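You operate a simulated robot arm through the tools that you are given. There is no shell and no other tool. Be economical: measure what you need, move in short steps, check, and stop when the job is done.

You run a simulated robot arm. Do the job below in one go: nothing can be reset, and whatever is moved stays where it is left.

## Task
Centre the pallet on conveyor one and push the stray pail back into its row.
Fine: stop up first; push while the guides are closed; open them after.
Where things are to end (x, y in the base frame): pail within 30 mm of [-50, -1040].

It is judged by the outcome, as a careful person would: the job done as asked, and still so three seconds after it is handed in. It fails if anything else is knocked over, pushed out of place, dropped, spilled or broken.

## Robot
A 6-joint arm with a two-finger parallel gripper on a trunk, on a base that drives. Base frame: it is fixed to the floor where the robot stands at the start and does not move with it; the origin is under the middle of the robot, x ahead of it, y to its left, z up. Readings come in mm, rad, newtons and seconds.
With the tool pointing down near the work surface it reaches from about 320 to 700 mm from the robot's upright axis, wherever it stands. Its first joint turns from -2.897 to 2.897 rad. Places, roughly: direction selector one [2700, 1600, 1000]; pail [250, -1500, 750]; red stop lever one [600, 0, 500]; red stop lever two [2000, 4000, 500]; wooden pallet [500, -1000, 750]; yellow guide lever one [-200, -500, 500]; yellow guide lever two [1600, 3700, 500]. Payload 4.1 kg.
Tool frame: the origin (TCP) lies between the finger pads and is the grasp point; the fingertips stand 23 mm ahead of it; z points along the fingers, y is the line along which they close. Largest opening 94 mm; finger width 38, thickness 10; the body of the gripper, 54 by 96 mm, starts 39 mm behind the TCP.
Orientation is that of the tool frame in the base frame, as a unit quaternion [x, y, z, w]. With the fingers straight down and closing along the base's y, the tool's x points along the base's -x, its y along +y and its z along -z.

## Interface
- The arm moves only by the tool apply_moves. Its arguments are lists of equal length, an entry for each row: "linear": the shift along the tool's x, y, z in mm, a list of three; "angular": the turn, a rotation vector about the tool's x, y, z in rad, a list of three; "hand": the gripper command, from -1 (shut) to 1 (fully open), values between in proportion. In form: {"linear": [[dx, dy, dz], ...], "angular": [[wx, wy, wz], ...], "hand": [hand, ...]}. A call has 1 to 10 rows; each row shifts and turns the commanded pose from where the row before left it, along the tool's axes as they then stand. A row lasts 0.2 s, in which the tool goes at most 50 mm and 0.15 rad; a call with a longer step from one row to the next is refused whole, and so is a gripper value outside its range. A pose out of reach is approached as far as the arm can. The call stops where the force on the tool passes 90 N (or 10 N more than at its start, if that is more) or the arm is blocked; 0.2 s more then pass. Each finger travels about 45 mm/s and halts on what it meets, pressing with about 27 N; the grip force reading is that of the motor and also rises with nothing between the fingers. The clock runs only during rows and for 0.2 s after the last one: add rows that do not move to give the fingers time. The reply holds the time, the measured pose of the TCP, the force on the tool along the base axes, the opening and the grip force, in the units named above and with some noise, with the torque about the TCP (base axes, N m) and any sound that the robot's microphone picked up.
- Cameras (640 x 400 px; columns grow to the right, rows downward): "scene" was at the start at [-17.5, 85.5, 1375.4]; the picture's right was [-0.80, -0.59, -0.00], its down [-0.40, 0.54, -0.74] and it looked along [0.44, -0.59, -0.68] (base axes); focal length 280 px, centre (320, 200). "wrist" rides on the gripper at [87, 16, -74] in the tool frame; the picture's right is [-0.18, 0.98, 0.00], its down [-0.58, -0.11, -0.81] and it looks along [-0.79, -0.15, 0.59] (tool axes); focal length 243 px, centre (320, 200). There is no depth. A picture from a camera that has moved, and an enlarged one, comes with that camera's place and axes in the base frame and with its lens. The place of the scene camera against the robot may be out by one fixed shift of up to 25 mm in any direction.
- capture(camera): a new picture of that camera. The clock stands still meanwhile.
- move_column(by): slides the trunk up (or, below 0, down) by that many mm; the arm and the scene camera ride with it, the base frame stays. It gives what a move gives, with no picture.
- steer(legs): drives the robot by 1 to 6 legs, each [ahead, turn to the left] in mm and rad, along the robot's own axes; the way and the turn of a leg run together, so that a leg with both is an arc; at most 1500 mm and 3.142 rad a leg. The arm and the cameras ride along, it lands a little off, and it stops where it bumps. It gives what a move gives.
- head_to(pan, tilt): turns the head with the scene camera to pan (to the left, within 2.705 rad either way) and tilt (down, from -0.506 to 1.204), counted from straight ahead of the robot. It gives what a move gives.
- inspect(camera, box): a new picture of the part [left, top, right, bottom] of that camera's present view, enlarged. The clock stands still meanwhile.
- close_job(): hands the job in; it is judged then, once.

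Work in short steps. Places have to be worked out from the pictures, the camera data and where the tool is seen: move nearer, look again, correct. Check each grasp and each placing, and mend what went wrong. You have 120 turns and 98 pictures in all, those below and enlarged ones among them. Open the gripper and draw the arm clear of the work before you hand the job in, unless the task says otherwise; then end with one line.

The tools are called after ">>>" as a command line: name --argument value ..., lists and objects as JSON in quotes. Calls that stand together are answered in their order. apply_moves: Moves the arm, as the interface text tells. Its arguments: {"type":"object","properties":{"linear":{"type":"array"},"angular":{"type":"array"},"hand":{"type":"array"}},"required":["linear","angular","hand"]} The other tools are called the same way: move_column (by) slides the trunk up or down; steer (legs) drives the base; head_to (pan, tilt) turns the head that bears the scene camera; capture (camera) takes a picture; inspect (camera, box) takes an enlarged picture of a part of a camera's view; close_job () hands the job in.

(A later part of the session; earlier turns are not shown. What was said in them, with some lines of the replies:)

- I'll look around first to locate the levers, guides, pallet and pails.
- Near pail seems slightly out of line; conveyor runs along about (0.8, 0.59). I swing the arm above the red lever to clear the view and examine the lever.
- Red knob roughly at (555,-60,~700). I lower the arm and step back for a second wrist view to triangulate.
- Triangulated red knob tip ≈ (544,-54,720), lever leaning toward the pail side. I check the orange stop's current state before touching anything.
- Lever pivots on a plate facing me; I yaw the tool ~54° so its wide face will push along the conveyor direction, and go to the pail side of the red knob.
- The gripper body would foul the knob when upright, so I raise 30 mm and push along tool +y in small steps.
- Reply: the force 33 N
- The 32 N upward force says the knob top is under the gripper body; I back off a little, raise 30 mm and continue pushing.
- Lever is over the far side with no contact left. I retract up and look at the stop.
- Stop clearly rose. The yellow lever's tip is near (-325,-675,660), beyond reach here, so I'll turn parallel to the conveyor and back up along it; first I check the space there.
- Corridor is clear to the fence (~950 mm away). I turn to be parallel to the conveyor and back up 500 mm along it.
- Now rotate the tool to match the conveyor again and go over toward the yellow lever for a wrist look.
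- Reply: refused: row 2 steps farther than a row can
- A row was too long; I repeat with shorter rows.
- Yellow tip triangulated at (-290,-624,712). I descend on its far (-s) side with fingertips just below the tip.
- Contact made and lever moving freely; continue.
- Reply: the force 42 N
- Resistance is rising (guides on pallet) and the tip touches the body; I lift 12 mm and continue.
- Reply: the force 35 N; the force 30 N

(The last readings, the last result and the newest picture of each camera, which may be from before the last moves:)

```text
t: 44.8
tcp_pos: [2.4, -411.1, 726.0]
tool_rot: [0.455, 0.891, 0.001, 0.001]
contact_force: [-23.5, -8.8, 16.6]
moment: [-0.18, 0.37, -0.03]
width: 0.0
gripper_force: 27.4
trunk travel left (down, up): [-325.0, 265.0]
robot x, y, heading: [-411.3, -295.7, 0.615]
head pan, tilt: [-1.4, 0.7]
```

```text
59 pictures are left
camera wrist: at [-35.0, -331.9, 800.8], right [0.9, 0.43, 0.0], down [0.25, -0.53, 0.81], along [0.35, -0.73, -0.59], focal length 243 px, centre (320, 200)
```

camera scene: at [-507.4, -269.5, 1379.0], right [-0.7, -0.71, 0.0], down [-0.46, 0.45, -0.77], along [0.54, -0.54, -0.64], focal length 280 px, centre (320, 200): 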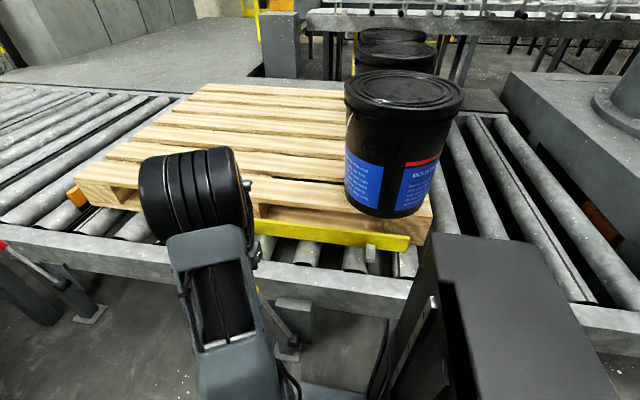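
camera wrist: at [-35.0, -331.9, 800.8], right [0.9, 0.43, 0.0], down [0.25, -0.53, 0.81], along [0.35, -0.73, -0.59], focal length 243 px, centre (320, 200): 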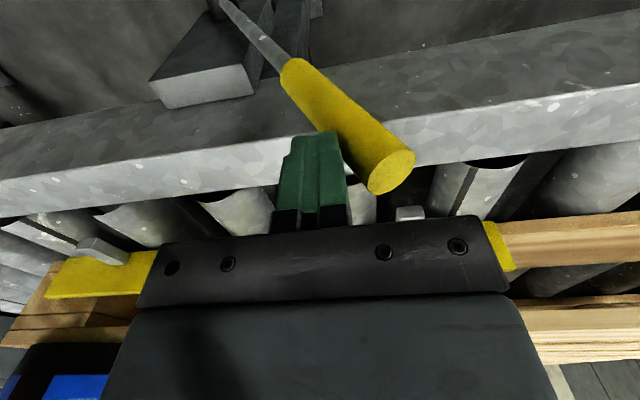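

>>> apply_moves --linear '[[0, 10, 2], [0, 10, 4], [0, 10, 5], [0, 10, 5]]' --angular '[[0, 0, 0], [0, 0, 0], [0, 0, 0], [0, 0, 0]]' --hand '[-1, -1, -1, -1]'

>>> capture --camera "wrist"

>>> capture --camera "scene"

```text
t: 45.5
tcp_pos: [12.5, -403.1, 721.3]
tool_rot: [0.458, 0.889, -0.003, -0.003]
contact_force: [-34.0, -10.3, 43.8]
moment: [-0.09, 0.36, 0.0]
width: 0.0
gripper_force: 27.0
trunk travel left (down, up): [-325.0, 265.0]
robot x, y, heading: [-413.7, -297.1, 0.615]
head pan, tilt: [-1.4, 0.7]
stopped in row 3: the force on the tool passed its limit (the readings are from after the stop); the commanded pose is now the measured one
```

```text
58 pictures are left
camera wrist: at [-22.5, -324.0, 795.4], right [0.91, 0.42, -0.01], down [0.26, -0.54, 0.81], along [0.33, -0.73, -0.59], focal length 243 px, centre (320, 200)
```

wrist: 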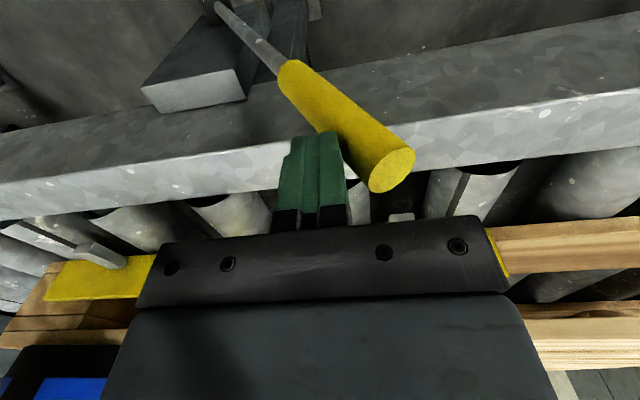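

```text
57 pictures are left
camera scene: at [-512.2, -268.2, 1379.0], right [-0.71, -0.7, 0.0], down [-0.45, 0.46, -0.77], along [0.54, -0.54, -0.64], focal length 280 px, centre (320, 200)
```

scene: 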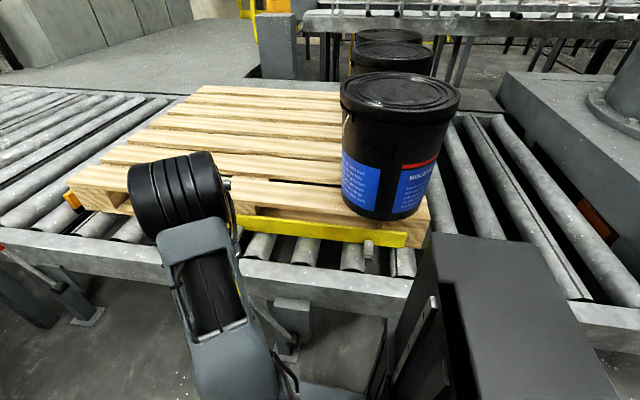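

Possibly the end stop; I lift 12 mm off and press once more to verify.

>>> apply_moves --linear '[[0, -6, -14], [0, 6, 0], [0, 8, 0], [0, 8, 0], [0, 8, 0]]' --angular '[[0, 0, 0], [0, 0, 0], [0, 0, 0], [0, 0, 0], [0, 0, 0]]' --hand '[-1, -1, -1, -1, -1]'

>>> capture --camera "wrist"

```text
t: 46.6
tcp_pos: [17.8, -401.4, 729.2]
tool_rot: [0.461, 0.887, -0.008, -0.015]
contact_force: [-25.4, -18.2, 26.0]
moment: [-0.33, 0.39, -0.04]
width: 0.0
gripper_force: 26.8
trunk travel left (down, up): [-325.0, 265.0]
robot x, y, heading: [-416.4, -295.2, 0.604]
head pan, tilt: [-1.4, 0.7]
stopped in row 5: the force on the tool passed its limit (the readings are from after the stop); the commanded pose is now the measured one
```

```text
56 pictures are left
camera wrist: at [-15.5, -321.3, 805.8], right [0.91, 0.41, -0.03], down [0.27, -0.54, 0.8], along [0.31, -0.73, -0.6], focal length 243 px, centre (320, 200)
```

wrist: 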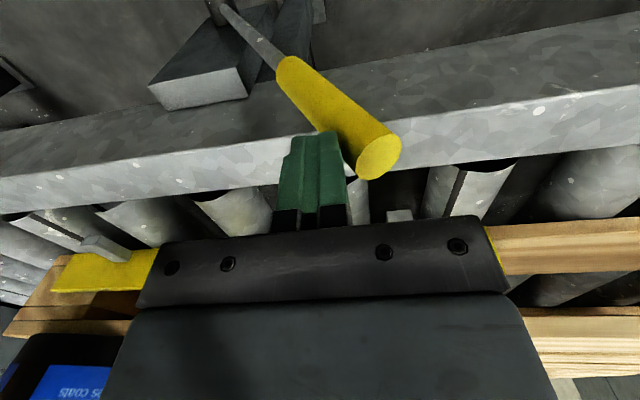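

End stop reached: guides closed. I retract upward and view the pail row.

>>> apply_moves --linear '[[0, -20, 0], [0, 0, -45], [0, 0, -45], [0, 0, -45], [0, 0, -45], [0, 0, -45], [0, 0, -45], [0, 0, -45]]' --angular '[[0, 0, 0], [0, 0, 0], [0, 0, 0], [0, 0, 0], [0, 0, 0], [0, 0, 0], [0, 0, 0], [0, 0, 0]]' --hand '[-1, -1, -1, -1, -1, -1, -1, -1]'

>>> move_column --by 200

>>> head_to --pan -1.6 --tilt 0.7

>>> capture --camera "scene"

>>> inspect --camera "scene" --box '[200, 20, 400, 270]'

```text
t: 48.4
tcp_pos: [19.5, -408.4, 1038.9]
tool_rot: [0.46, 0.888, -0.008, -0.014]
contact_force: [0.6, -0.2, -0.2]
moment: [-0.04, 0.01, 0.03]
width: 0.0
gripper_force: 26.4
trunk travel left (down, up): [-325.0, 265.0]
robot x, y, heading: [-413.9, -295.8, 0.601]
head pan, tilt: [-1.4, 0.7]
```

```text
t: 50.6
tcp_pos: [19.7, -409.3, 1238.7]
tool_rot: [0.461, 0.887, -0.008, -0.015]
contact_force: [0.0, -0.4, -0.1]
moment: [-0.02, -0.02, 0.02]
width: 0.1
gripper_force: 26.6
trunk travel left (down, up): [-525.0, 65.0]
robot x, y, heading: [-411.9, -295.6, 0.605]
head pan, tilt: [-1.4, 0.7]
```

```text
t: 51.3
tcp_pos: [19.4, -409.5, 1238.8]
tool_rot: [0.461, 0.887, -0.008, -0.016]
contact_force: [-0.2, 0.0, 0.9]
moment: [-0.01, 0.01, 0.0]
width: 0.3
gripper_force: 27.1
trunk travel left (down, up): [-525.0, 65.0]
robot x, y, heading: [-414.7, -295.4, 0.605]
head pan, tilt: [-1.6, 0.7]
```

```text
55 pictures are left
camera scene: at [-519.9, -278.6, 1578.9], right [-0.84, -0.54, 0.0], down [-0.35, 0.54, -0.76], along [0.42, -0.64, -0.64], focal length 280 px, centre (320, 200)
```

scene: 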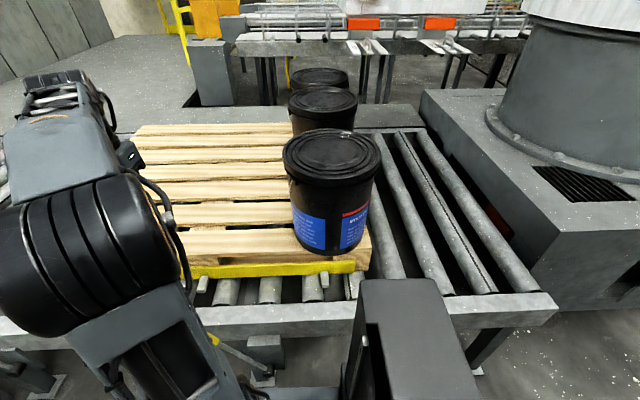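

```text
1.60 times, centred on (300, 145) of scene
camera zoom: at [-519.9, -278.6, 1578.9], right [-0.84, -0.54, 0.0], down [-0.35, 0.54, -0.76], along [0.42, -0.64, -0.64], focal length 448 px, centre (352, 288)
```

zoom: 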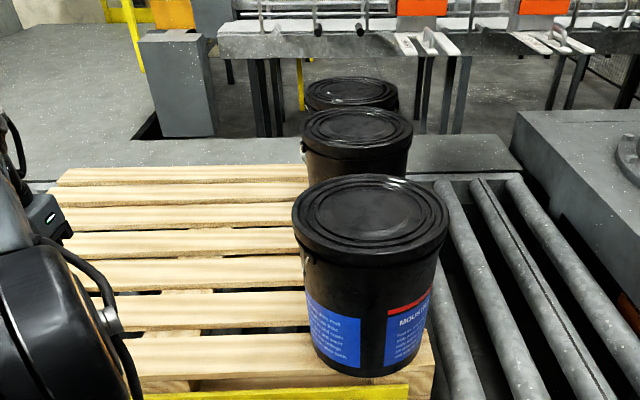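

Clear view: stray pail A sits ≈(-143,-935), needing ~140 mm push straight across the conveyor (+n) to reach (-50,-1040), with pail B just beyond. I lower the trunk and bring the arm in front of the pail.

>>> move_column --by -200

>>> apply_moves --linear '[[0, -43, 0], [0, -43, 0], [0, -43, 0], [0, -43, 0], [0, -43, 0], [0, -43, 0], [0, -43, 0], [0, -43, 0], [0, -43, 0], [0, -43, 0]]' --angular '[[0, 0, 0], [0, 0, 0], [0, 0, 0], [0, 0, 0], [0, 0, 0], [0, 0, 0], [0, 0, 0], [0, 0, 0], [0, 0, 0], [0, 0, 0]]' --hand '[1, 1, 1, 1, 1, 1, 1, 1, 1, 1]'

>>> apply_moves --linear '[[0, 0, 0], [0, 0, 0], [0, 0, 0], [0, 0, 0], [0, 0, 0]]' --angular '[[0, -0.14, 0], [0, -0.14, 0], [0, -0.14, 0], [0, -0.14, 0], [0, -0.14, 0]]' --hand '[1, 1, 1, 1, 1]'

>>> capture --camera "wrist"

```text
t: 53.5
tcp_pos: [18.5, -409.0, 1039.6]
tool_rot: [0.462, 0.887, -0.008, -0.015]
contact_force: [-0.4, -0.9, 0.8]
moment: [-0.02, -0.03, -0.02]
width: 0.0
gripper_force: 27.0
trunk travel left (down, up): [-325.0, 265.0]
robot x, y, heading: [-414.0, -299.6, 0.605]
head pan, tilt: [-1.6, 0.7]
```

```text
t: 55.7
tcp_pos: [-330.0, -656.6, 1052.6]
tool_rot: [0.46, 0.888, -0.008, -0.015]
contact_force: [-0.2, 0.7, 0.6]
moment: [-0.02, -0.01, 0.0]
width: 93.6
gripper_force: 0.1
trunk travel left (down, up): [-325.0, 265.0]
robot x, y, heading: [-417.3, -297.8, 0.604]
head pan, tilt: [-1.6, 0.7]
```

```text
t: 56.9
tcp_pos: [-333.3, -655.8, 1052.3]
tool_rot: [0.43, 0.838, -0.167, 0.291]
contact_force: [-0.5, 0.3, 0.6]
moment: [-0.02, -0.01, 0.02]
width: 93.8
gripper_force: 0.1
trunk travel left (down, up): [-325.0, 265.0]
robot x, y, heading: [-418.0, -294.9, 0.605]
head pan, tilt: [-1.6, 0.7]
```

```text
53 pictures are left
camera wrist: at [-385.4, -553.7, 1055.7], right [0.89, 0.45, 0.09], down [-0.1, 0.0, 0.99], along [0.45, -0.89, 0.05], focal length 243 px, centre (320, 200)
```

wrist: 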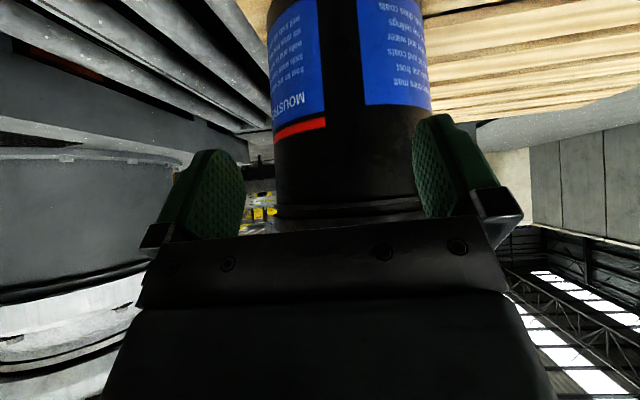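

>>> apply_moves --linear '[[7, 1.3, 35], [7, 1.3, 35], [7, 1.3, 35], [7, 1.3, 35], [7, 1.3, 35], [7, 1.3, 35]]' --angular '[[0, 0, 0], [0, 0, 0], [0, 0, 0], [0, 0, 0], [0, 0, 0], [0, 0, 0]]' --hand '[1, 1, 1, 1, 1, 1]'

>>> capture --camera "wrist"

>>> capture --camera "scene"

```text
t: 58.3
tcp_pos: [-270.3, -739.6, 861.7]
tool_rot: [0.431, 0.838, -0.166, 0.29]
contact_force: [-0.1, 0.5, 0.0]
moment: [0.01, -0.02, 0.02]
width: 94.0
gripper_force: 0.1
trunk travel left (down, up): [-325.0, 265.0]
robot x, y, heading: [-413.2, -300.1, 0.601]
head pan, tilt: [-1.6, 0.7]
```

```text
52 pictures are left
camera wrist: at [-322.8, -638.0, 865.1], right [0.89, 0.45, 0.09], down [-0.1, 0.0, 1.0], along [0.45, -0.89, 0.04], focal length 243 px, centre (320, 200)
```

wrist: 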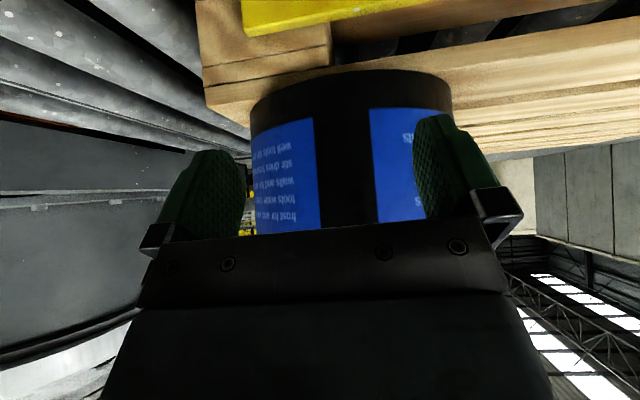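

```text
51 pictures are left
camera scene: at [-520.0, -278.5, 1378.9], right [-0.84, -0.54, 0.0], down [-0.35, 0.54, -0.77], along [0.42, -0.64, -0.64], focal length 280 px, centre (320, 200)
```

scene: 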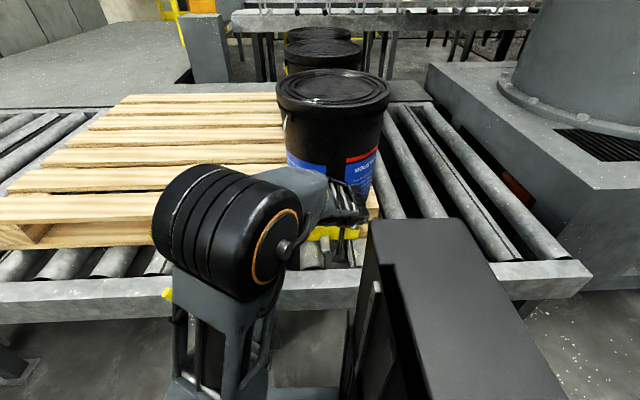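

Aligned in front of the pail (TCP s≈-654, target s≈-652). I advance in +n slowly to contact.

>>> apply_moves --linear '[[-7.8, 0.2, 6.3], [-7.8, 0.2, 6.3], [-7.8, 0.2, 6.3], [-7.8, 0.2, 6.3], [-7.8, 0.2, 6.3], [-7.8, 0.2, 6.3]]' --angular '[[0, 0, 0], [0, 0, 0], [0, 0, 0], [0, 0, 0], [0, 0, 0], [0, 0, 0]]' --hand '[1, 1, 1, 1, 1, 1]'

>>> capture --camera "wrist"

```text
t: 59.7
tcp_pos: [-237.8, -786.0, 861.5]
tool_rot: [0.43, 0.838, -0.167, 0.29]
contact_force: [0.3, -0.8, -0.3]
moment: [-0.02, -0.02, 0.01]
width: 93.8
gripper_force: 0.0
trunk travel left (down, up): [-325.0, 265.0]
robot x, y, heading: [-413.7, -299.3, 0.605]
head pan, tilt: [-1.6, 0.7]
```

```text
50 pictures are left
camera wrist: at [-290.5, -683.8, 865.4], right [0.89, 0.45, 0.09], down [-0.1, 0.0, 1.0], along [0.45, -0.89, 0.04], focal length 243 px, centre (320, 200)
```

wrist: 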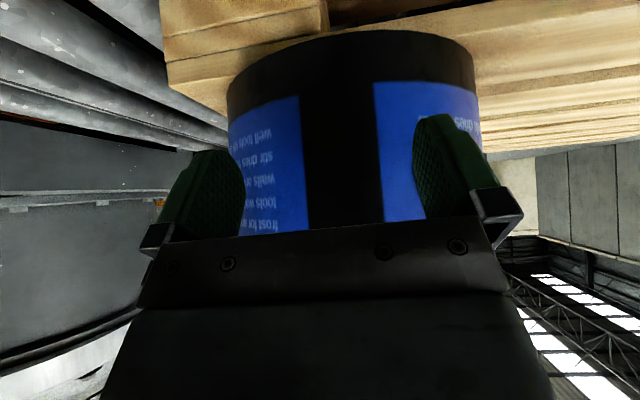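

Pail estimated at n≈699 (centre), R≈143; contact about 37 mm ahead. Continue gently.

>>> apply_moves --linear '[[-7.8, 0.2, 6.3], [-7.8, 0.2, 6.3], [-7.8, 0.2, 6.3], [-6.2, 0.1, 5], [-6.2, 0.1, 5], [-6.2, 0.1, 5], [-6.2, 0.1, 5], [-6.2, 0.1, 5]]' --angular '[[0, 0, 0], [0, 0, 0], [0, 0, 0], [0, 0, 0], [0, 0, 0], [0, 0, 0], [0, 0, 0], [0, 0, 0]]' --hand '[1, 1, 1, 1, 1, 1, 1, 1]'

>>> capture --camera "wrist"

>>> capture --camera "scene"

```text
t: 61.5
tcp_pos: [-197.2, -841.8, 862.5]
tool_rot: [0.43, 0.839, -0.166, 0.29]
contact_force: [0.0, 4.5, -1.0]
moment: [-0.01, 0.11, 0.21]
width: 93.9
gripper_force: 0.1
trunk travel left (down, up): [-325.0, 265.0]
robot x, y, heading: [-413.7, -294.7, 0.604]
head pan, tilt: [-1.6, 0.7]
```

```text
49 pictures are left
camera wrist: at [-248.6, -738.8, 866.3], right [0.89, 0.45, 0.09], down [-0.1, 0.0, 1.0], along [0.45, -0.89, 0.04], focal length 243 px, centre (320, 200)
```

wrist: 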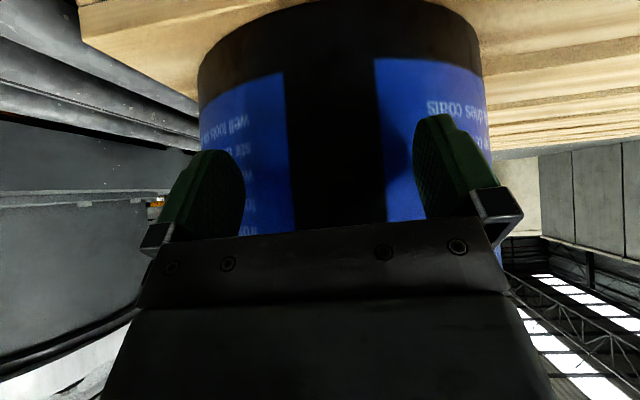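

```text
48 pictures are left
camera scene: at [-520.0, -278.3, 1378.9], right [-0.84, -0.54, 0.0], down [-0.35, 0.54, -0.77], along [0.42, -0.64, -0.64], focal length 280 px, centre (320, 200)
```

scene: 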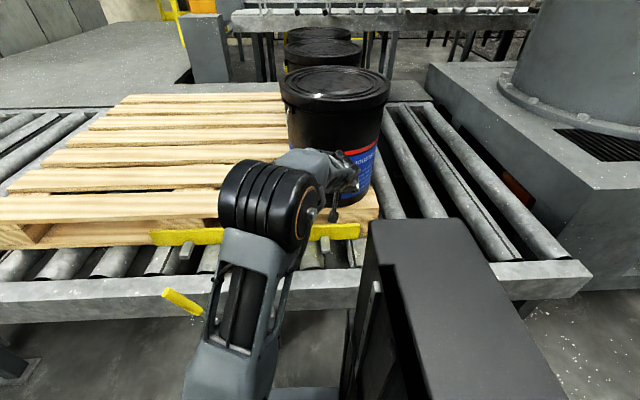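

Light contact (≈5 N) and the pail slides and centres nicely. About 80 mm more; I push 64 then check.

>>> apply_moves --linear '[[-6.2, 0.1, 5], [-6.2, 0.1, 5], [-6.2, 0.1, 5], [-6.2, 0.1, 5], [-6.2, 0.1, 5], [-6.2, 0.1, 5], [-6.2, 0.1, 5], [-6.2, 0.1, 5]]' --angular '[[0, 0, 0], [0, 0, 0], [0, 0, 0], [0, 0, 0], [0, 0, 0], [0, 0, 0], [0, 0, 0], [0, 0, 0]]' --hand '[1, 1, 1, 1, 1, 1, 1, 1]'

>>> capture --camera "wrist"

>>> inspect --camera "scene" --box '[230, 0, 430, 250]'

```text
t: 63.3
tcp_pos: [-158.9, -893.3, 863.2]
tool_rot: [0.429, 0.839, -0.165, 0.291]
contact_force: [-3.2, 4.2, 0.3]
moment: [-0.02, 0.03, -0.07]
width: 94.0
gripper_force: 0.0
trunk travel left (down, up): [-325.0, 265.0]
robot x, y, heading: [-414.5, -299.6, 0.601]
head pan, tilt: [-1.6, 0.7]
```

```text
47 pictures are left
camera wrist: at [-210.7, -790.6, 866.4], right [0.89, 0.45, 0.09], down [-0.1, 0.0, 1.0], along [0.45, -0.89, 0.04], focal length 243 px, centre (320, 200)
```

wrist: 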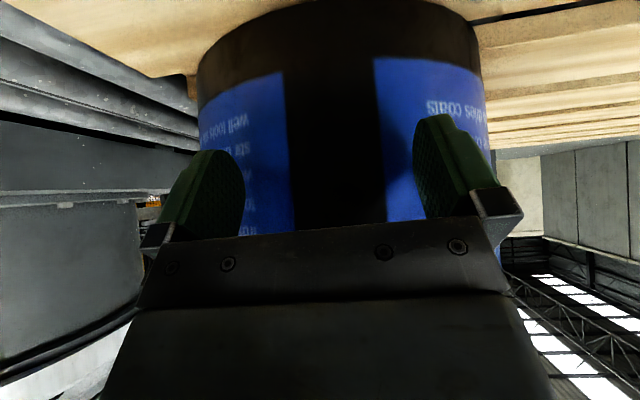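

```text
1.60 times, centred on (330, 125) of scene
camera zoom: at [-520.4, -278.1, 1378.9], right [-0.84, -0.54, 0.0], down [-0.35, 0.54, -0.77], along [0.42, -0.64, -0.64], focal length 448 px, centre (304, 320)
```

zoom: 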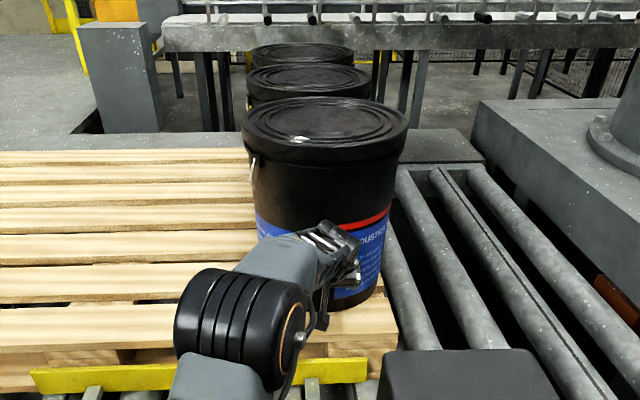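

Estimated centre n≈797, s≈-648; target n=814, s=-652. I push 15 mm more.

>>> apply_moves --linear '[[-6.2, 0, 5], [-6, 0, 4.8], [0, 0, 0]]' --angular '[[0, 0, 0], [0, 0, 0], [0, 0, 0]]' --hand '[1, 1, 1]'

>>> apply_moves --linear '[[15.5, 0, -12.6], [31, 0, -25], [31, 0, -25], [0, 0, -45], [0, 0, -45], [0, 0, -45], [0, 0, -45], [20, 0, -45], [20, 0, -45]]' --angular '[[0, 0, 0], [0, 0, 0], [0, 0, 0], [0, 0, 0], [0, 0, 0], [0, 0, 0], [0, 0, 0], [0, 0, 0], [0, 0, 0]]' --hand '[1, 1, 1, 1, 1, 1, 1, 1, 1]'

>>> capture --camera "wrist"

>>> capture --camera "scene"

```text
t: 64.1
tcp_pos: [-151.3, -906.9, 861.9]
tool_rot: [0.431, 0.838, -0.166, 0.291]
contact_force: [-2.2, 3.0, 1.2]
moment: [-0.03, 0.06, -0.21]
width: 94.1
gripper_force: 0.0
trunk travel left (down, up): [-325.0, 265.0]
robot x, y, heading: [-415.6, -292.3, 0.603]
head pan, tilt: [-1.6, 0.7]
```

```text
t: 66.1
tcp_pos: [-319.4, -656.0, 1047.8]
tool_rot: [0.429, 0.839, -0.165, 0.29]
contact_force: [-0.5, -0.1, -0.2]
moment: [-0.01, 0.01, -0.03]
width: 94.0
gripper_force: 0.1
trunk travel left (down, up): [-325.0, 265.0]
robot x, y, heading: [-415.3, -293.4, 0.605]
head pan, tilt: [-1.6, 0.7]
```

```text
45 pictures are left
camera wrist: at [-371.0, -553.7, 1051.3], right [0.89, 0.45, 0.09], down [-0.1, 0.0, 1.0], along [0.45, -0.89, 0.04], focal length 243 px, centre (320, 200)
```

wrist: 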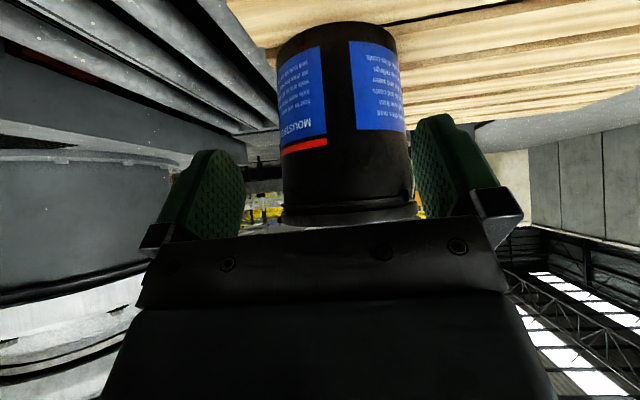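

```text
44 pictures are left
camera scene: at [-520.0, -278.6, 1378.9], right [-0.84, -0.54, 0.0], down [-0.35, 0.54, -0.76], along [0.42, -0.64, -0.64], focal length 280 px, centre (320, 200)
```

scene: 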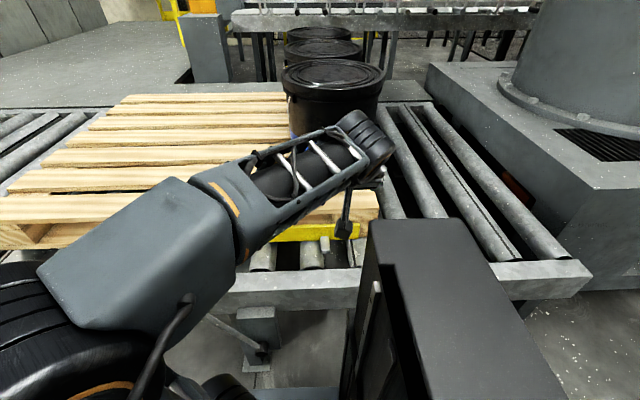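

Wrist triangulation puts the pail at about (-42,-1038), well within tolerance. Now open the guides: untilt, close the fingers and move to the +s side of the yellow lever (tip ≈(40,-384,717)).

>>> apply_moves --linear '[[0, 0, 0], [0, 0, 0], [0, 0, 0], [0, 0, 0], [0, 0, 0]]' --angular '[[0, 0.14, 0], [0, 0.14, 0], [0, 0.14, 0], [0, 0.14, 0], [0, 0.14, 0]]' --hand '[-1, -1, -1, -1, -1]'

>>> apply_moves --linear '[[0, 48, 0], [0, 48, 0], [0, 48, 0], [0, 48, 0], [0, 48, 0], [0, 48, 0], [0, 48, 0], [0, 48, 0], [0, 48, 0], [0, 48, 0]]' --angular '[[0, 0, 0], [0, 0, 0], [0, 0, 0], [0, 0, 0], [0, 0, 0], [0, 0, 0], [0, 0, 0], [0, 0, 0], [0, 0, 0], [0, 0, 0]]' --hand '[-1, -1, -1, -1, -1, -1, -1, -1, -1, -1]'

>>> apply_moves --linear '[[0, 48, 0], [0, 0, 45], [0, 0, 45], [0, 0, 45]]' --angular '[[0, 0, 0], [0, 0, 0], [0, 0, 0], [0, 0, 0]]' --hand '[-1, -1, -1, -1]'

>>> capture --camera "wrist"

```text
t: 67.3
tcp_pos: [-320.1, -656.6, 1047.4]
tool_rot: [0.462, 0.887, -0.008, -0.017]
contact_force: [0.0, -0.8, -0.4]
moment: [0.0, -0.02, -0.02]
width: 0.1
gripper_force: 13.5
trunk travel left (down, up): [-325.0, 265.0]
robot x, y, heading: [-413.2, -296.4, 0.609]
head pan, tilt: [-1.6, 0.7]
```

```text
t: 69.5
tcp_pos: [77.2, -382.3, 1033.4]
tool_rot: [0.461, 0.887, -0.009, -0.015]
contact_force: [0.4, -0.1, 0.3]
moment: [0.05, 0.01, -0.01]
width: 0.0
gripper_force: 27.5
trunk travel left (down, up): [-325.0, 265.0]
robot x, y, heading: [-417.7, -295.7, 0.603]
head pan, tilt: [-1.6, 0.7]
```

```text
t: 70.5
tcp_pos: [110.6, -356.6, 898.2]
tool_rot: [0.461, 0.887, -0.007, -0.015]
contact_force: [-0.6, -0.3, -0.3]
moment: [0.01, -0.02, 0.0]
width: 0.0
gripper_force: 27.0
trunk travel left (down, up): [-325.0, 265.0]
robot x, y, heading: [-419.0, -293.7, 0.603]
head pan, tilt: [-1.6, 0.7]
```

```text
43 pictures are left
camera wrist: at [77.2, -276.5, 973.7], right [0.91, 0.41, -0.03], down [0.27, -0.54, 0.8], along [0.31, -0.73, -0.6], focal length 243 px, centre (320, 200)
```

wrist: 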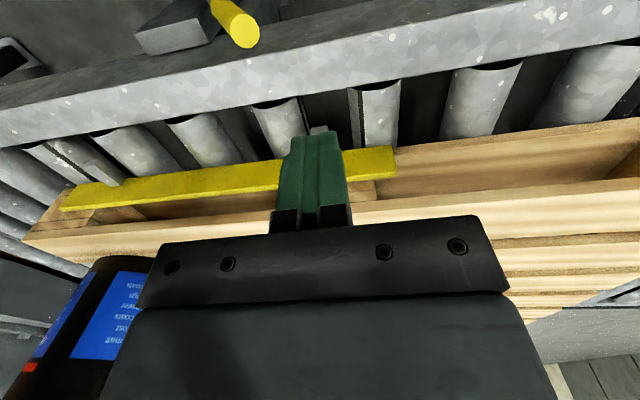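

>>> apply_moves --linear '[[16, 0, 0], [0, 0, 46], [0, 0, 46], [0, 0, 46], [0, 0, 44], [0, -20, 0], [0, -15, -3]]' --angular '[[0, 0, 0], [0, 0, 0], [0, 0, 0], [0, 0, 0], [0, 0, 0], [0, 0, 0], [0, 0, 0]]' --hand '[-1, -1, -1, -1, -1, -1, -1]'

>>> capture --camera "wrist"

```text
t: 72.1
tcp_pos: [66.5, -359.9, 719.4]
tool_rot: [0.46, 0.888, -0.008, -0.015]
contact_force: [0.3, 0.3, 0.1]
moment: [-0.02, -0.01, 0.01]
width: 0.0
gripper_force: 26.6
trunk travel left (down, up): [-325.0, 265.0]
robot x, y, heading: [-416.3, -302.0, 0.606]
head pan, tilt: [-1.6, 0.7]
```

```text
42 pictures are left
camera wrist: at [32.7, -280.9, 795.6], right [0.91, 0.41, -0.03], down [0.27, -0.54, 0.8], along [0.31, -0.73, -0.6], focal length 243 px, centre (320, 200)
```

wrist: 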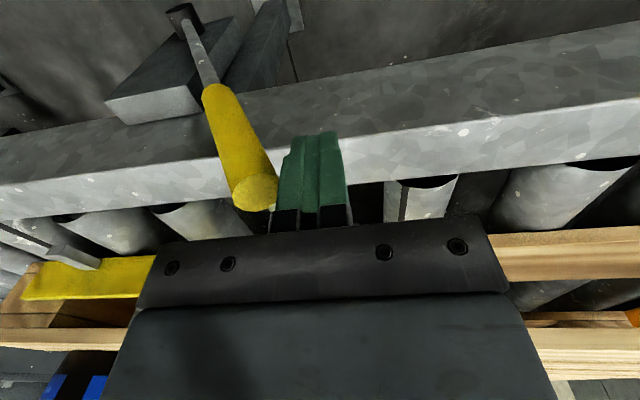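

About to touch the knob; push in -y with the same rise-then-fall path.

>>> apply_moves --linear '[[0, -18, -6], [0, -18, -8], [0, -18, -8], [0, -18, -6], [0, -18, -5], [0, -18, -4], [0, -18, -3]]' --angular '[[0, 0, 0], [0, 0, 0], [0, 0, 0], [0, 0, 0], [0, 0, 0], [0, 0, 0], [0, 0, 0]]' --hand '[-1, -1, -1, -1, -1, -1, -1]'

>>> capture --camera "wrist"

```text
t: 73.7
tcp_pos: [-38.0, -432.4, 761.1]
tool_rot: [0.462, 0.887, -0.008, -0.016]
contact_force: [1.0, -0.8, 0.2]
moment: [-0.01, -0.02, 0.01]
width: 0.0
gripper_force: 26.6
trunk travel left (down, up): [-325.0, 265.0]
robot x, y, heading: [-416.0, -296.9, 0.604]
head pan, tilt: [-1.6, 0.7]
```

```text
41 pictures are left
camera wrist: at [-71.3, -353.3, 838.0], right [0.91, 0.41, -0.03], down [0.27, -0.54, 0.8], along [0.31, -0.73, -0.6], focal length 243 px, centre (320, 200)
```

wrist: 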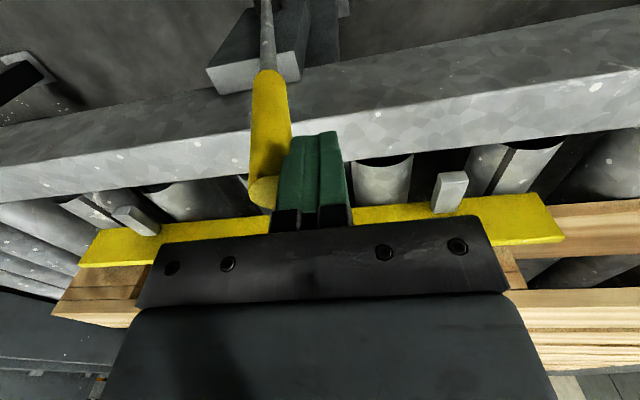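

Lever following, guide retreating. Continue.

>>> apply_moves --linear '[[0, -18, -3], [0, -18, -2], [0, -18, 0], [0, -18, 0], [0, -18, 0], [0, -18, 2], [0, -18, 3], [0, -18, 4]]' --angular '[[0, 0, 0], [0, 0, 0], [0, 0, 0], [0, 0, 0], [0, 0, 0], [0, 0, 0], [0, 0, 0], [0, 0, 0]]' --hand '[-1, -1, -1, -1, -1, -1, -1, -1]'

>>> capture --camera "wrist"

```text
t: 75.5
tcp_pos: [-156.4, -512.9, 764.6]
tool_rot: [0.462, 0.887, -0.008, -0.015]
contact_force: [0.9, 0.0, 0.5]
moment: [0.01, 0.05, -0.01]
width: 0.0
gripper_force: 27.3
trunk travel left (down, up): [-325.0, 265.0]
robot x, y, heading: [-417.6, -289.0, 0.6]
head pan, tilt: [-1.6, 0.7]
```

```text
40 pictures are left
camera wrist: at [-188.4, -433.3, 840.2], right [0.91, 0.41, -0.03], down [0.27, -0.54, 0.8], along [0.31, -0.73, -0.6], focal length 243 px, centre (320, 200)
```

wrist: 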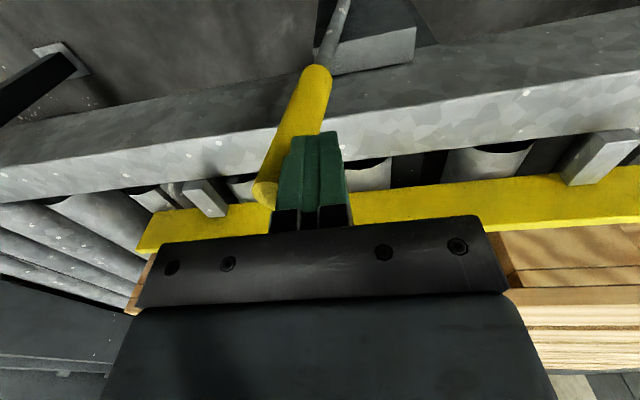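

>>> apply_moves --linear '[[-2, -18, 5], [-2, -18, 6], [-2, -18, 7], [0, -18, 8], [0, -15, 8], [0, -12, 6]]' --angular '[[0, 0, 0], [0, 0, 0], [0, 0, 0], [0, 0, 0], [0, 0, 0], [0, 0, 0]]' --hand '[-1, -1, -1, -1, -1, -1]'

>>> capture --camera "wrist"

```text
t: 76.9
tcp_pos: [-236.7, -577.2, 724.9]
tool_rot: [0.461, 0.887, -0.008, -0.015]
contact_force: [0.1, 0.2, 0.3]
moment: [-0.02, 0.01, 0.01]
width: 0.0
gripper_force: 27.0
trunk travel left (down, up): [-325.0, 265.0]
robot x, y, heading: [-415.8, -300.0, 0.608]
head pan, tilt: [-1.6, 0.7]
```

```text
39 pictures are left
camera wrist: at [-268.5, -497.4, 801.9], right [0.91, 0.41, -0.03], down [0.27, -0.54, 0.8], along [0.31, -0.73, -0.6], focal length 243 px, centre (320, 200)
```

wrist: 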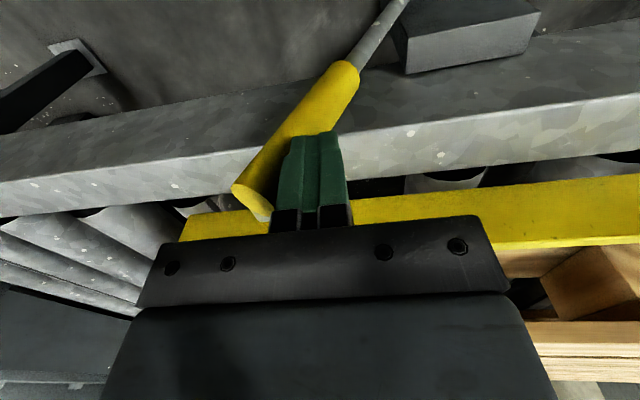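

>>> apply_moves --linear '[[0, -10, 4], [0, -10, 4], [0, -10, 4], [0, -10, 4], [0, -10, 4]]' --angular '[[0, 0, 0], [0, 0, 0], [0, 0, 0], [0, 0, 0], [0, 0, 0]]' --hand '[-1, -1, -1, -1, -1]'

>>> capture --camera "wrist"

```text
t: 78.0
tcp_pos: [-263.6, -596.7, 712.1]
tool_rot: [0.457, 0.889, -0.005, -0.014]
contact_force: [23.1, 28.0, 38.4]
moment: [0.24, -0.35, 0.13]
width: 0.0
gripper_force: 27.1
trunk travel left (down, up): [-325.0, 265.0]
robot x, y, heading: [-415.5, -294.9, 0.62]
head pan, tilt: [-1.6, 0.7]
stopped in row 5: the force on the tool passed its limit (the readings are from after the stop); the commanded pose is now the measured one
```

```text
38 pictures are left
camera wrist: at [-298.6, -518.4, 789.1], right [0.91, 0.42, -0.03], down [0.28, -0.54, 0.8], along [0.32, -0.73, -0.6], focal length 243 px, centre (320, 200)
```

wrist: 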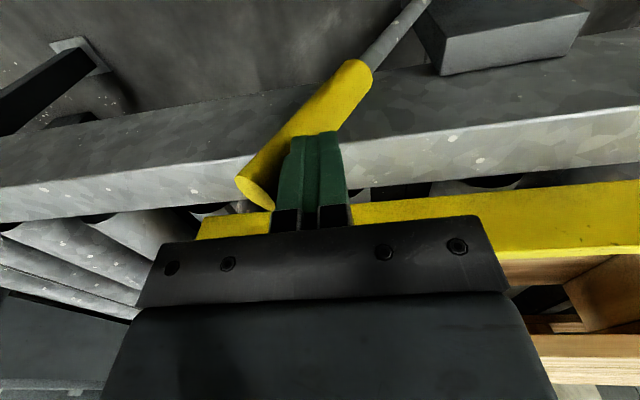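

Lever tip is back at its original (-291,-625,709): guides open. Retract, open the gripper and inspect everything.

>>> apply_moves --linear '[[0, 20, 0], [0, 0, -45], [0, 0, -45], [0, 0, -45], [0, 0, -45], [0, 0, -45], [0, 0, -45], [0, 45, 0], [0, 45, 0], [0, 45, 0]]' --angular '[[0, 0, 0], [0, 0, 0], [0, 0, 0], [0, 0, 0], [0, 0, 0], [0, 0, 0], [0, 0, 0], [0, 0, 0], [0, 0, 0], [0, 0, 0]]' --hand '[1, 1, 1, 1, 1, 1, 1, 1, 1, 1]'

>>> apply_moves --linear '[[0, 45, 0], [0, 45, 0], [0, 45, 0], [0, 45, 0], [0, 45, 0]]' --angular '[[0, 0, 0], [0, 0, 0], [0, 0, 0], [0, 0, 0], [0, 0, 0]]' --hand '[1, 1, 1, 1, 1]'

>>> move_column --by 200

>>> capture --camera "scene"

>>> inspect --camera "scene" --box '[200, 20, 400, 270]'

>>> head_to --pan -1.1 --tilt 0.7

>>> capture --camera "scene"

```text
t: 80.2
tcp_pos: [-132.2, -508.1, 976.2]
tool_rot: [0.458, 0.889, -0.006, -0.014]
contact_force: [0.1, 0.2, 0.7]
moment: [-0.03, -0.01, -0.01]
width: 94.2
gripper_force: 0.2
trunk travel left (down, up): [-325.0, 265.0]
robot x, y, heading: [-411.5, -291.9, 0.613]
head pan, tilt: [-1.6, 0.7]
```

```text
t: 81.4
tcp_pos: [51.0, -378.1, 969.4]
tool_rot: [0.457, 0.889, -0.005, -0.015]
contact_force: [-0.7, 0.0, 0.0]
moment: [0.0, -0.03, 0.0]
width: 94.1
gripper_force: 0.0
trunk travel left (down, up): [-325.0, 265.0]
robot x, y, heading: [-414.2, -297.0, 0.614]
head pan, tilt: [-1.6, 0.7]
```

```text
t: 83.6
tcp_pos: [51.5, -378.6, 1168.3]
tool_rot: [0.458, 0.889, -0.006, -0.014]
contact_force: [0.5, -0.4, -1.5]
moment: [0.0, -0.02, 0.03]
width: 93.8
gripper_force: 0.0
trunk travel left (down, up): [-525.0, 65.0]
robot x, y, heading: [-413.3, -295.6, 0.612]
head pan, tilt: [-1.6, 0.7]
```

```text
37 pictures are left
camera scene: at [-519.3, -278.7, 1578.9], right [-0.83, -0.55, 0.0], down [-0.35, 0.54, -0.76], along [0.42, -0.64, -0.64], focal length 280 px, centre (320, 200)
```

scene: 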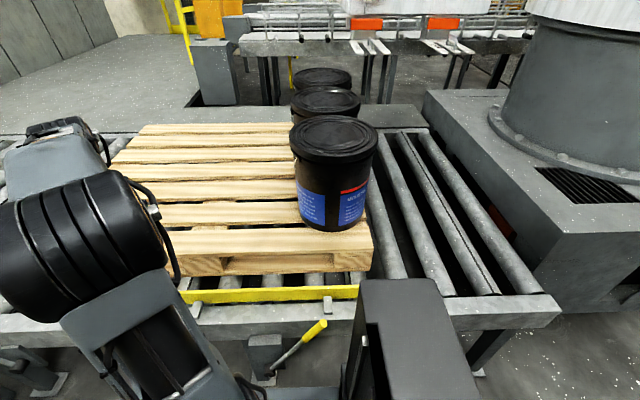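

```text
1.60 times, centred on (300, 145) of scene
camera zoom: at [-519.3, -278.7, 1578.9], right [-0.83, -0.55, 0.0], down [-0.35, 0.54, -0.76], along [0.42, -0.64, -0.64], focal length 448 px, centre (352, 288)
```

zoom: 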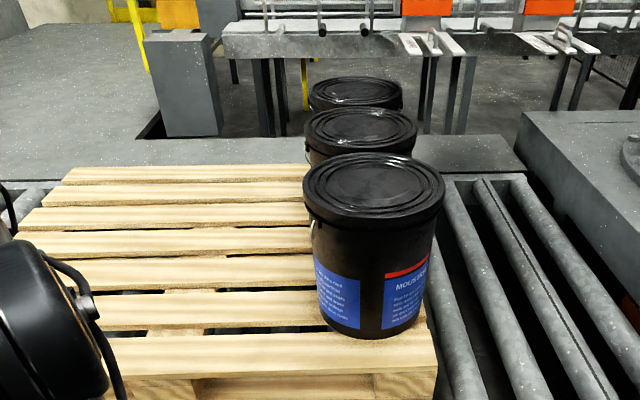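

```text
t: 84.5
tcp_pos: [51.6, -378.1, 1169.9]
tool_rot: [0.457, 0.889, -0.005, -0.015]
contact_force: [-0.2, 0.1, 0.0]
moment: [0.0, 0.01, 0.01]
width: 94.1
gripper_force: 0.0
trunk travel left (down, up): [-525.0, 65.0]
robot x, y, heading: [-412.9, -294.0, 0.611]
head pan, tilt: [-1.1, 0.7]
```

```text
35 pictures are left
camera scene: at [-491.1, -247.6, 1578.9], right [-0.47, -0.88, 0.0], down [-0.57, 0.3, -0.76], along [0.68, -0.36, -0.64], focal length 280 px, centre (320, 200)
```

scene: 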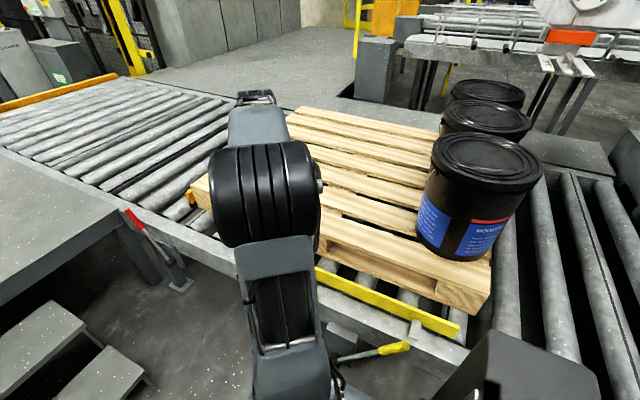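

Everything looks right; I estimate the pail ~13 mm from target. To be sure, I make a baseline measurement with the wrist camera from two places.

>>> move_column --by -200

>>> apply_moves --linear '[[0, -40, -15], [0, -40, -15], [0, -40, -15], [0, -40, -15], [0, -20, -15], [0, 0, 0], [0, 0, 0], [0, 0, 0], [0, 0, 0], [0, 0, 0]]' --angular '[[0, 0, 0], [0, 0, 0], [0, 0, 0], [0, 0, 0], [0, 0, 0], [0, -0.14, 0], [0, -0.14, 0], [0, -0.14, 0], [0, -0.14, 0], [0, -0.14, 0]]' --hand '[1, 1, 1, 1, 1, 1, 1, 1, 1, 1]'

>>> capture --camera "wrist"

>>> apply_moves --linear '[[0, -45, 0], [0, -45, 0], [0, -45, 0], [0, -45, 0], [0, -45, 0], [0, -45, 0], [0, -40, 0]]' --angular '[[0, 0, 0], [0, 0, 0], [0, 0, 0], [0, 0, 0], [0, 0, 0], [0, 0, 0], [0, 0, 0]]' --hand '[1, 1, 1, 1, 1, 1, 1]'

>>> capture --camera "wrist"

```text
t: 86.7
tcp_pos: [51.9, -378.9, 969.9]
tool_rot: [0.458, 0.889, -0.005, -0.015]
contact_force: [-0.6, 0.3, 0.5]
moment: [-0.03, -0.02, 0.05]
width: 94.4
gripper_force: 0.1
trunk travel left (down, up): [-325.0, 265.0]
robot x, y, heading: [-416.5, -293.5, 0.612]
head pan, tilt: [-1.1, 0.7]
```

```text
t: 88.9
tcp_pos: [-92.2, -482.9, 1048.2]
tool_rot: [0.427, 0.841, -0.161, 0.291]
contact_force: [-0.5, -0.2, 0.3]
moment: [0.0, -0.01, -0.01]
width: 94.0
gripper_force: 0.1
trunk travel left (down, up): [-325.0, 265.0]
robot x, y, heading: [-414.3, -297.9, 0.615]
head pan, tilt: [-1.1, 0.7]
```

```text
34 pictures are left
camera wrist: at [-144.7, -381.9, 1052.7], right [0.88, 0.46, 0.09], down [-0.1, -0.01, 0.99], along [0.45, -0.89, 0.04], focal length 243 px, centre (320, 200)
```

wrist: 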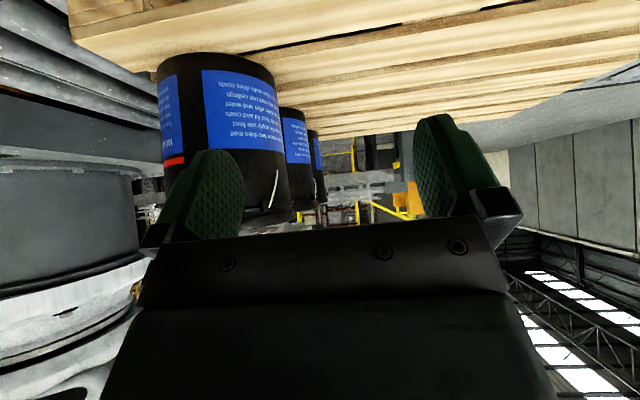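

```text
t: 90.5
tcp_pos: [-342.5, -667.3, 1054.7]
tool_rot: [0.428, 0.84, -0.161, 0.291]
contact_force: [-0.2, -0.4, 0.1]
moment: [0.02, 0.02, 0.03]
width: 93.9
gripper_force: 0.1
trunk travel left (down, up): [-325.0, 265.0]
robot x, y, heading: [-415.0, -296.6, 0.61]
head pan, tilt: [-1.1, 0.7]
```

```text
33 pictures are left
camera wrist: at [-395.4, -564.6, 1059.0], right [0.88, 0.46, 0.09], down [-0.1, -0.01, 0.99], along [0.45, -0.89, 0.04], focal length 243 px, centre (320, 200)
```

wrist: 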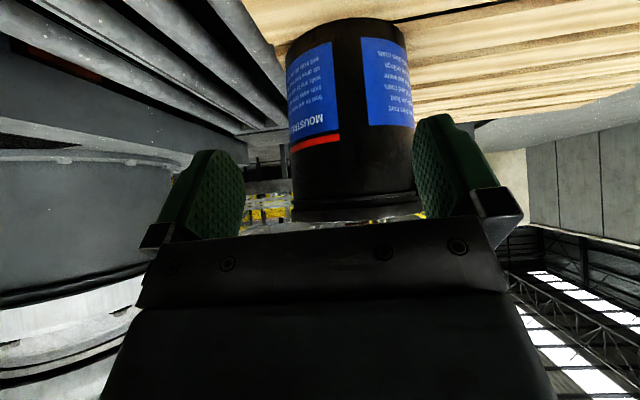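

Triangulation gives pail centre (-55,-1043), about 6 mm from target, with consistent radius from both views. I draw the arm clear and hand in.

>>> apply_moves --linear '[[0, 45, 0], [0, 45, 0], [0, 45, 0], [0, 45, 0], [0, 45, 0]]' --angular '[[0, 0.14, 0], [0, 0.14, 0], [0, 0.14, 0], [0, 0.14, 0], [0, 0.14, 0]]' --hand '[1, 1, 1, 1, 1]'

>>> capture --camera "scene"

```text
t: 91.7
tcp_pos: [-161.6, -536.4, 1050.9]
tool_rot: [0.457, 0.889, -0.004, -0.016]
contact_force: [-1.0, -0.8, 0.4]
moment: [0.03, 0.01, 0.01]
width: 93.8
gripper_force: 0.2
trunk travel left (down, up): [-325.0, 265.0]
robot x, y, heading: [-411.7, -293.5, 0.618]
head pan, tilt: [-1.1, 0.7]
```

```text
32 pictures are left
camera scene: at [-491.2, -247.6, 1378.9], right [-0.47, -0.88, 0.0], down [-0.57, 0.3, -0.77], along [0.68, -0.36, -0.64], focal length 280 px, centre (320, 200)
```

scene: 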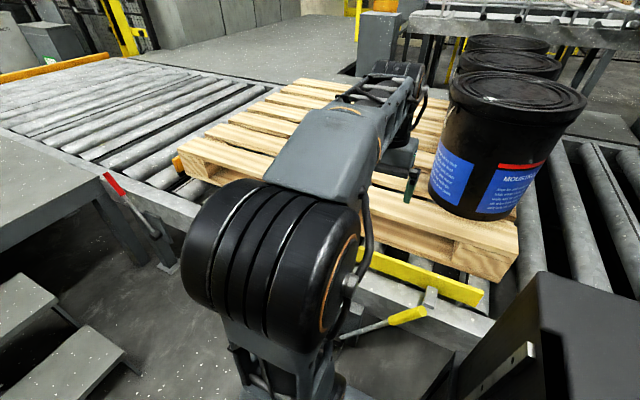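

Stop is up, guides are open, the pallet is squared, the pails stand in a row and the arm is clear; I hand in.

>>> close_job

```text
The job is handed in.
```

The job is handed in: I raised the stop, closed the guides to centre the pallet, pushed the stray pail back to about (-55, -1043), roughly 6 mm from target, then opened the guides again.
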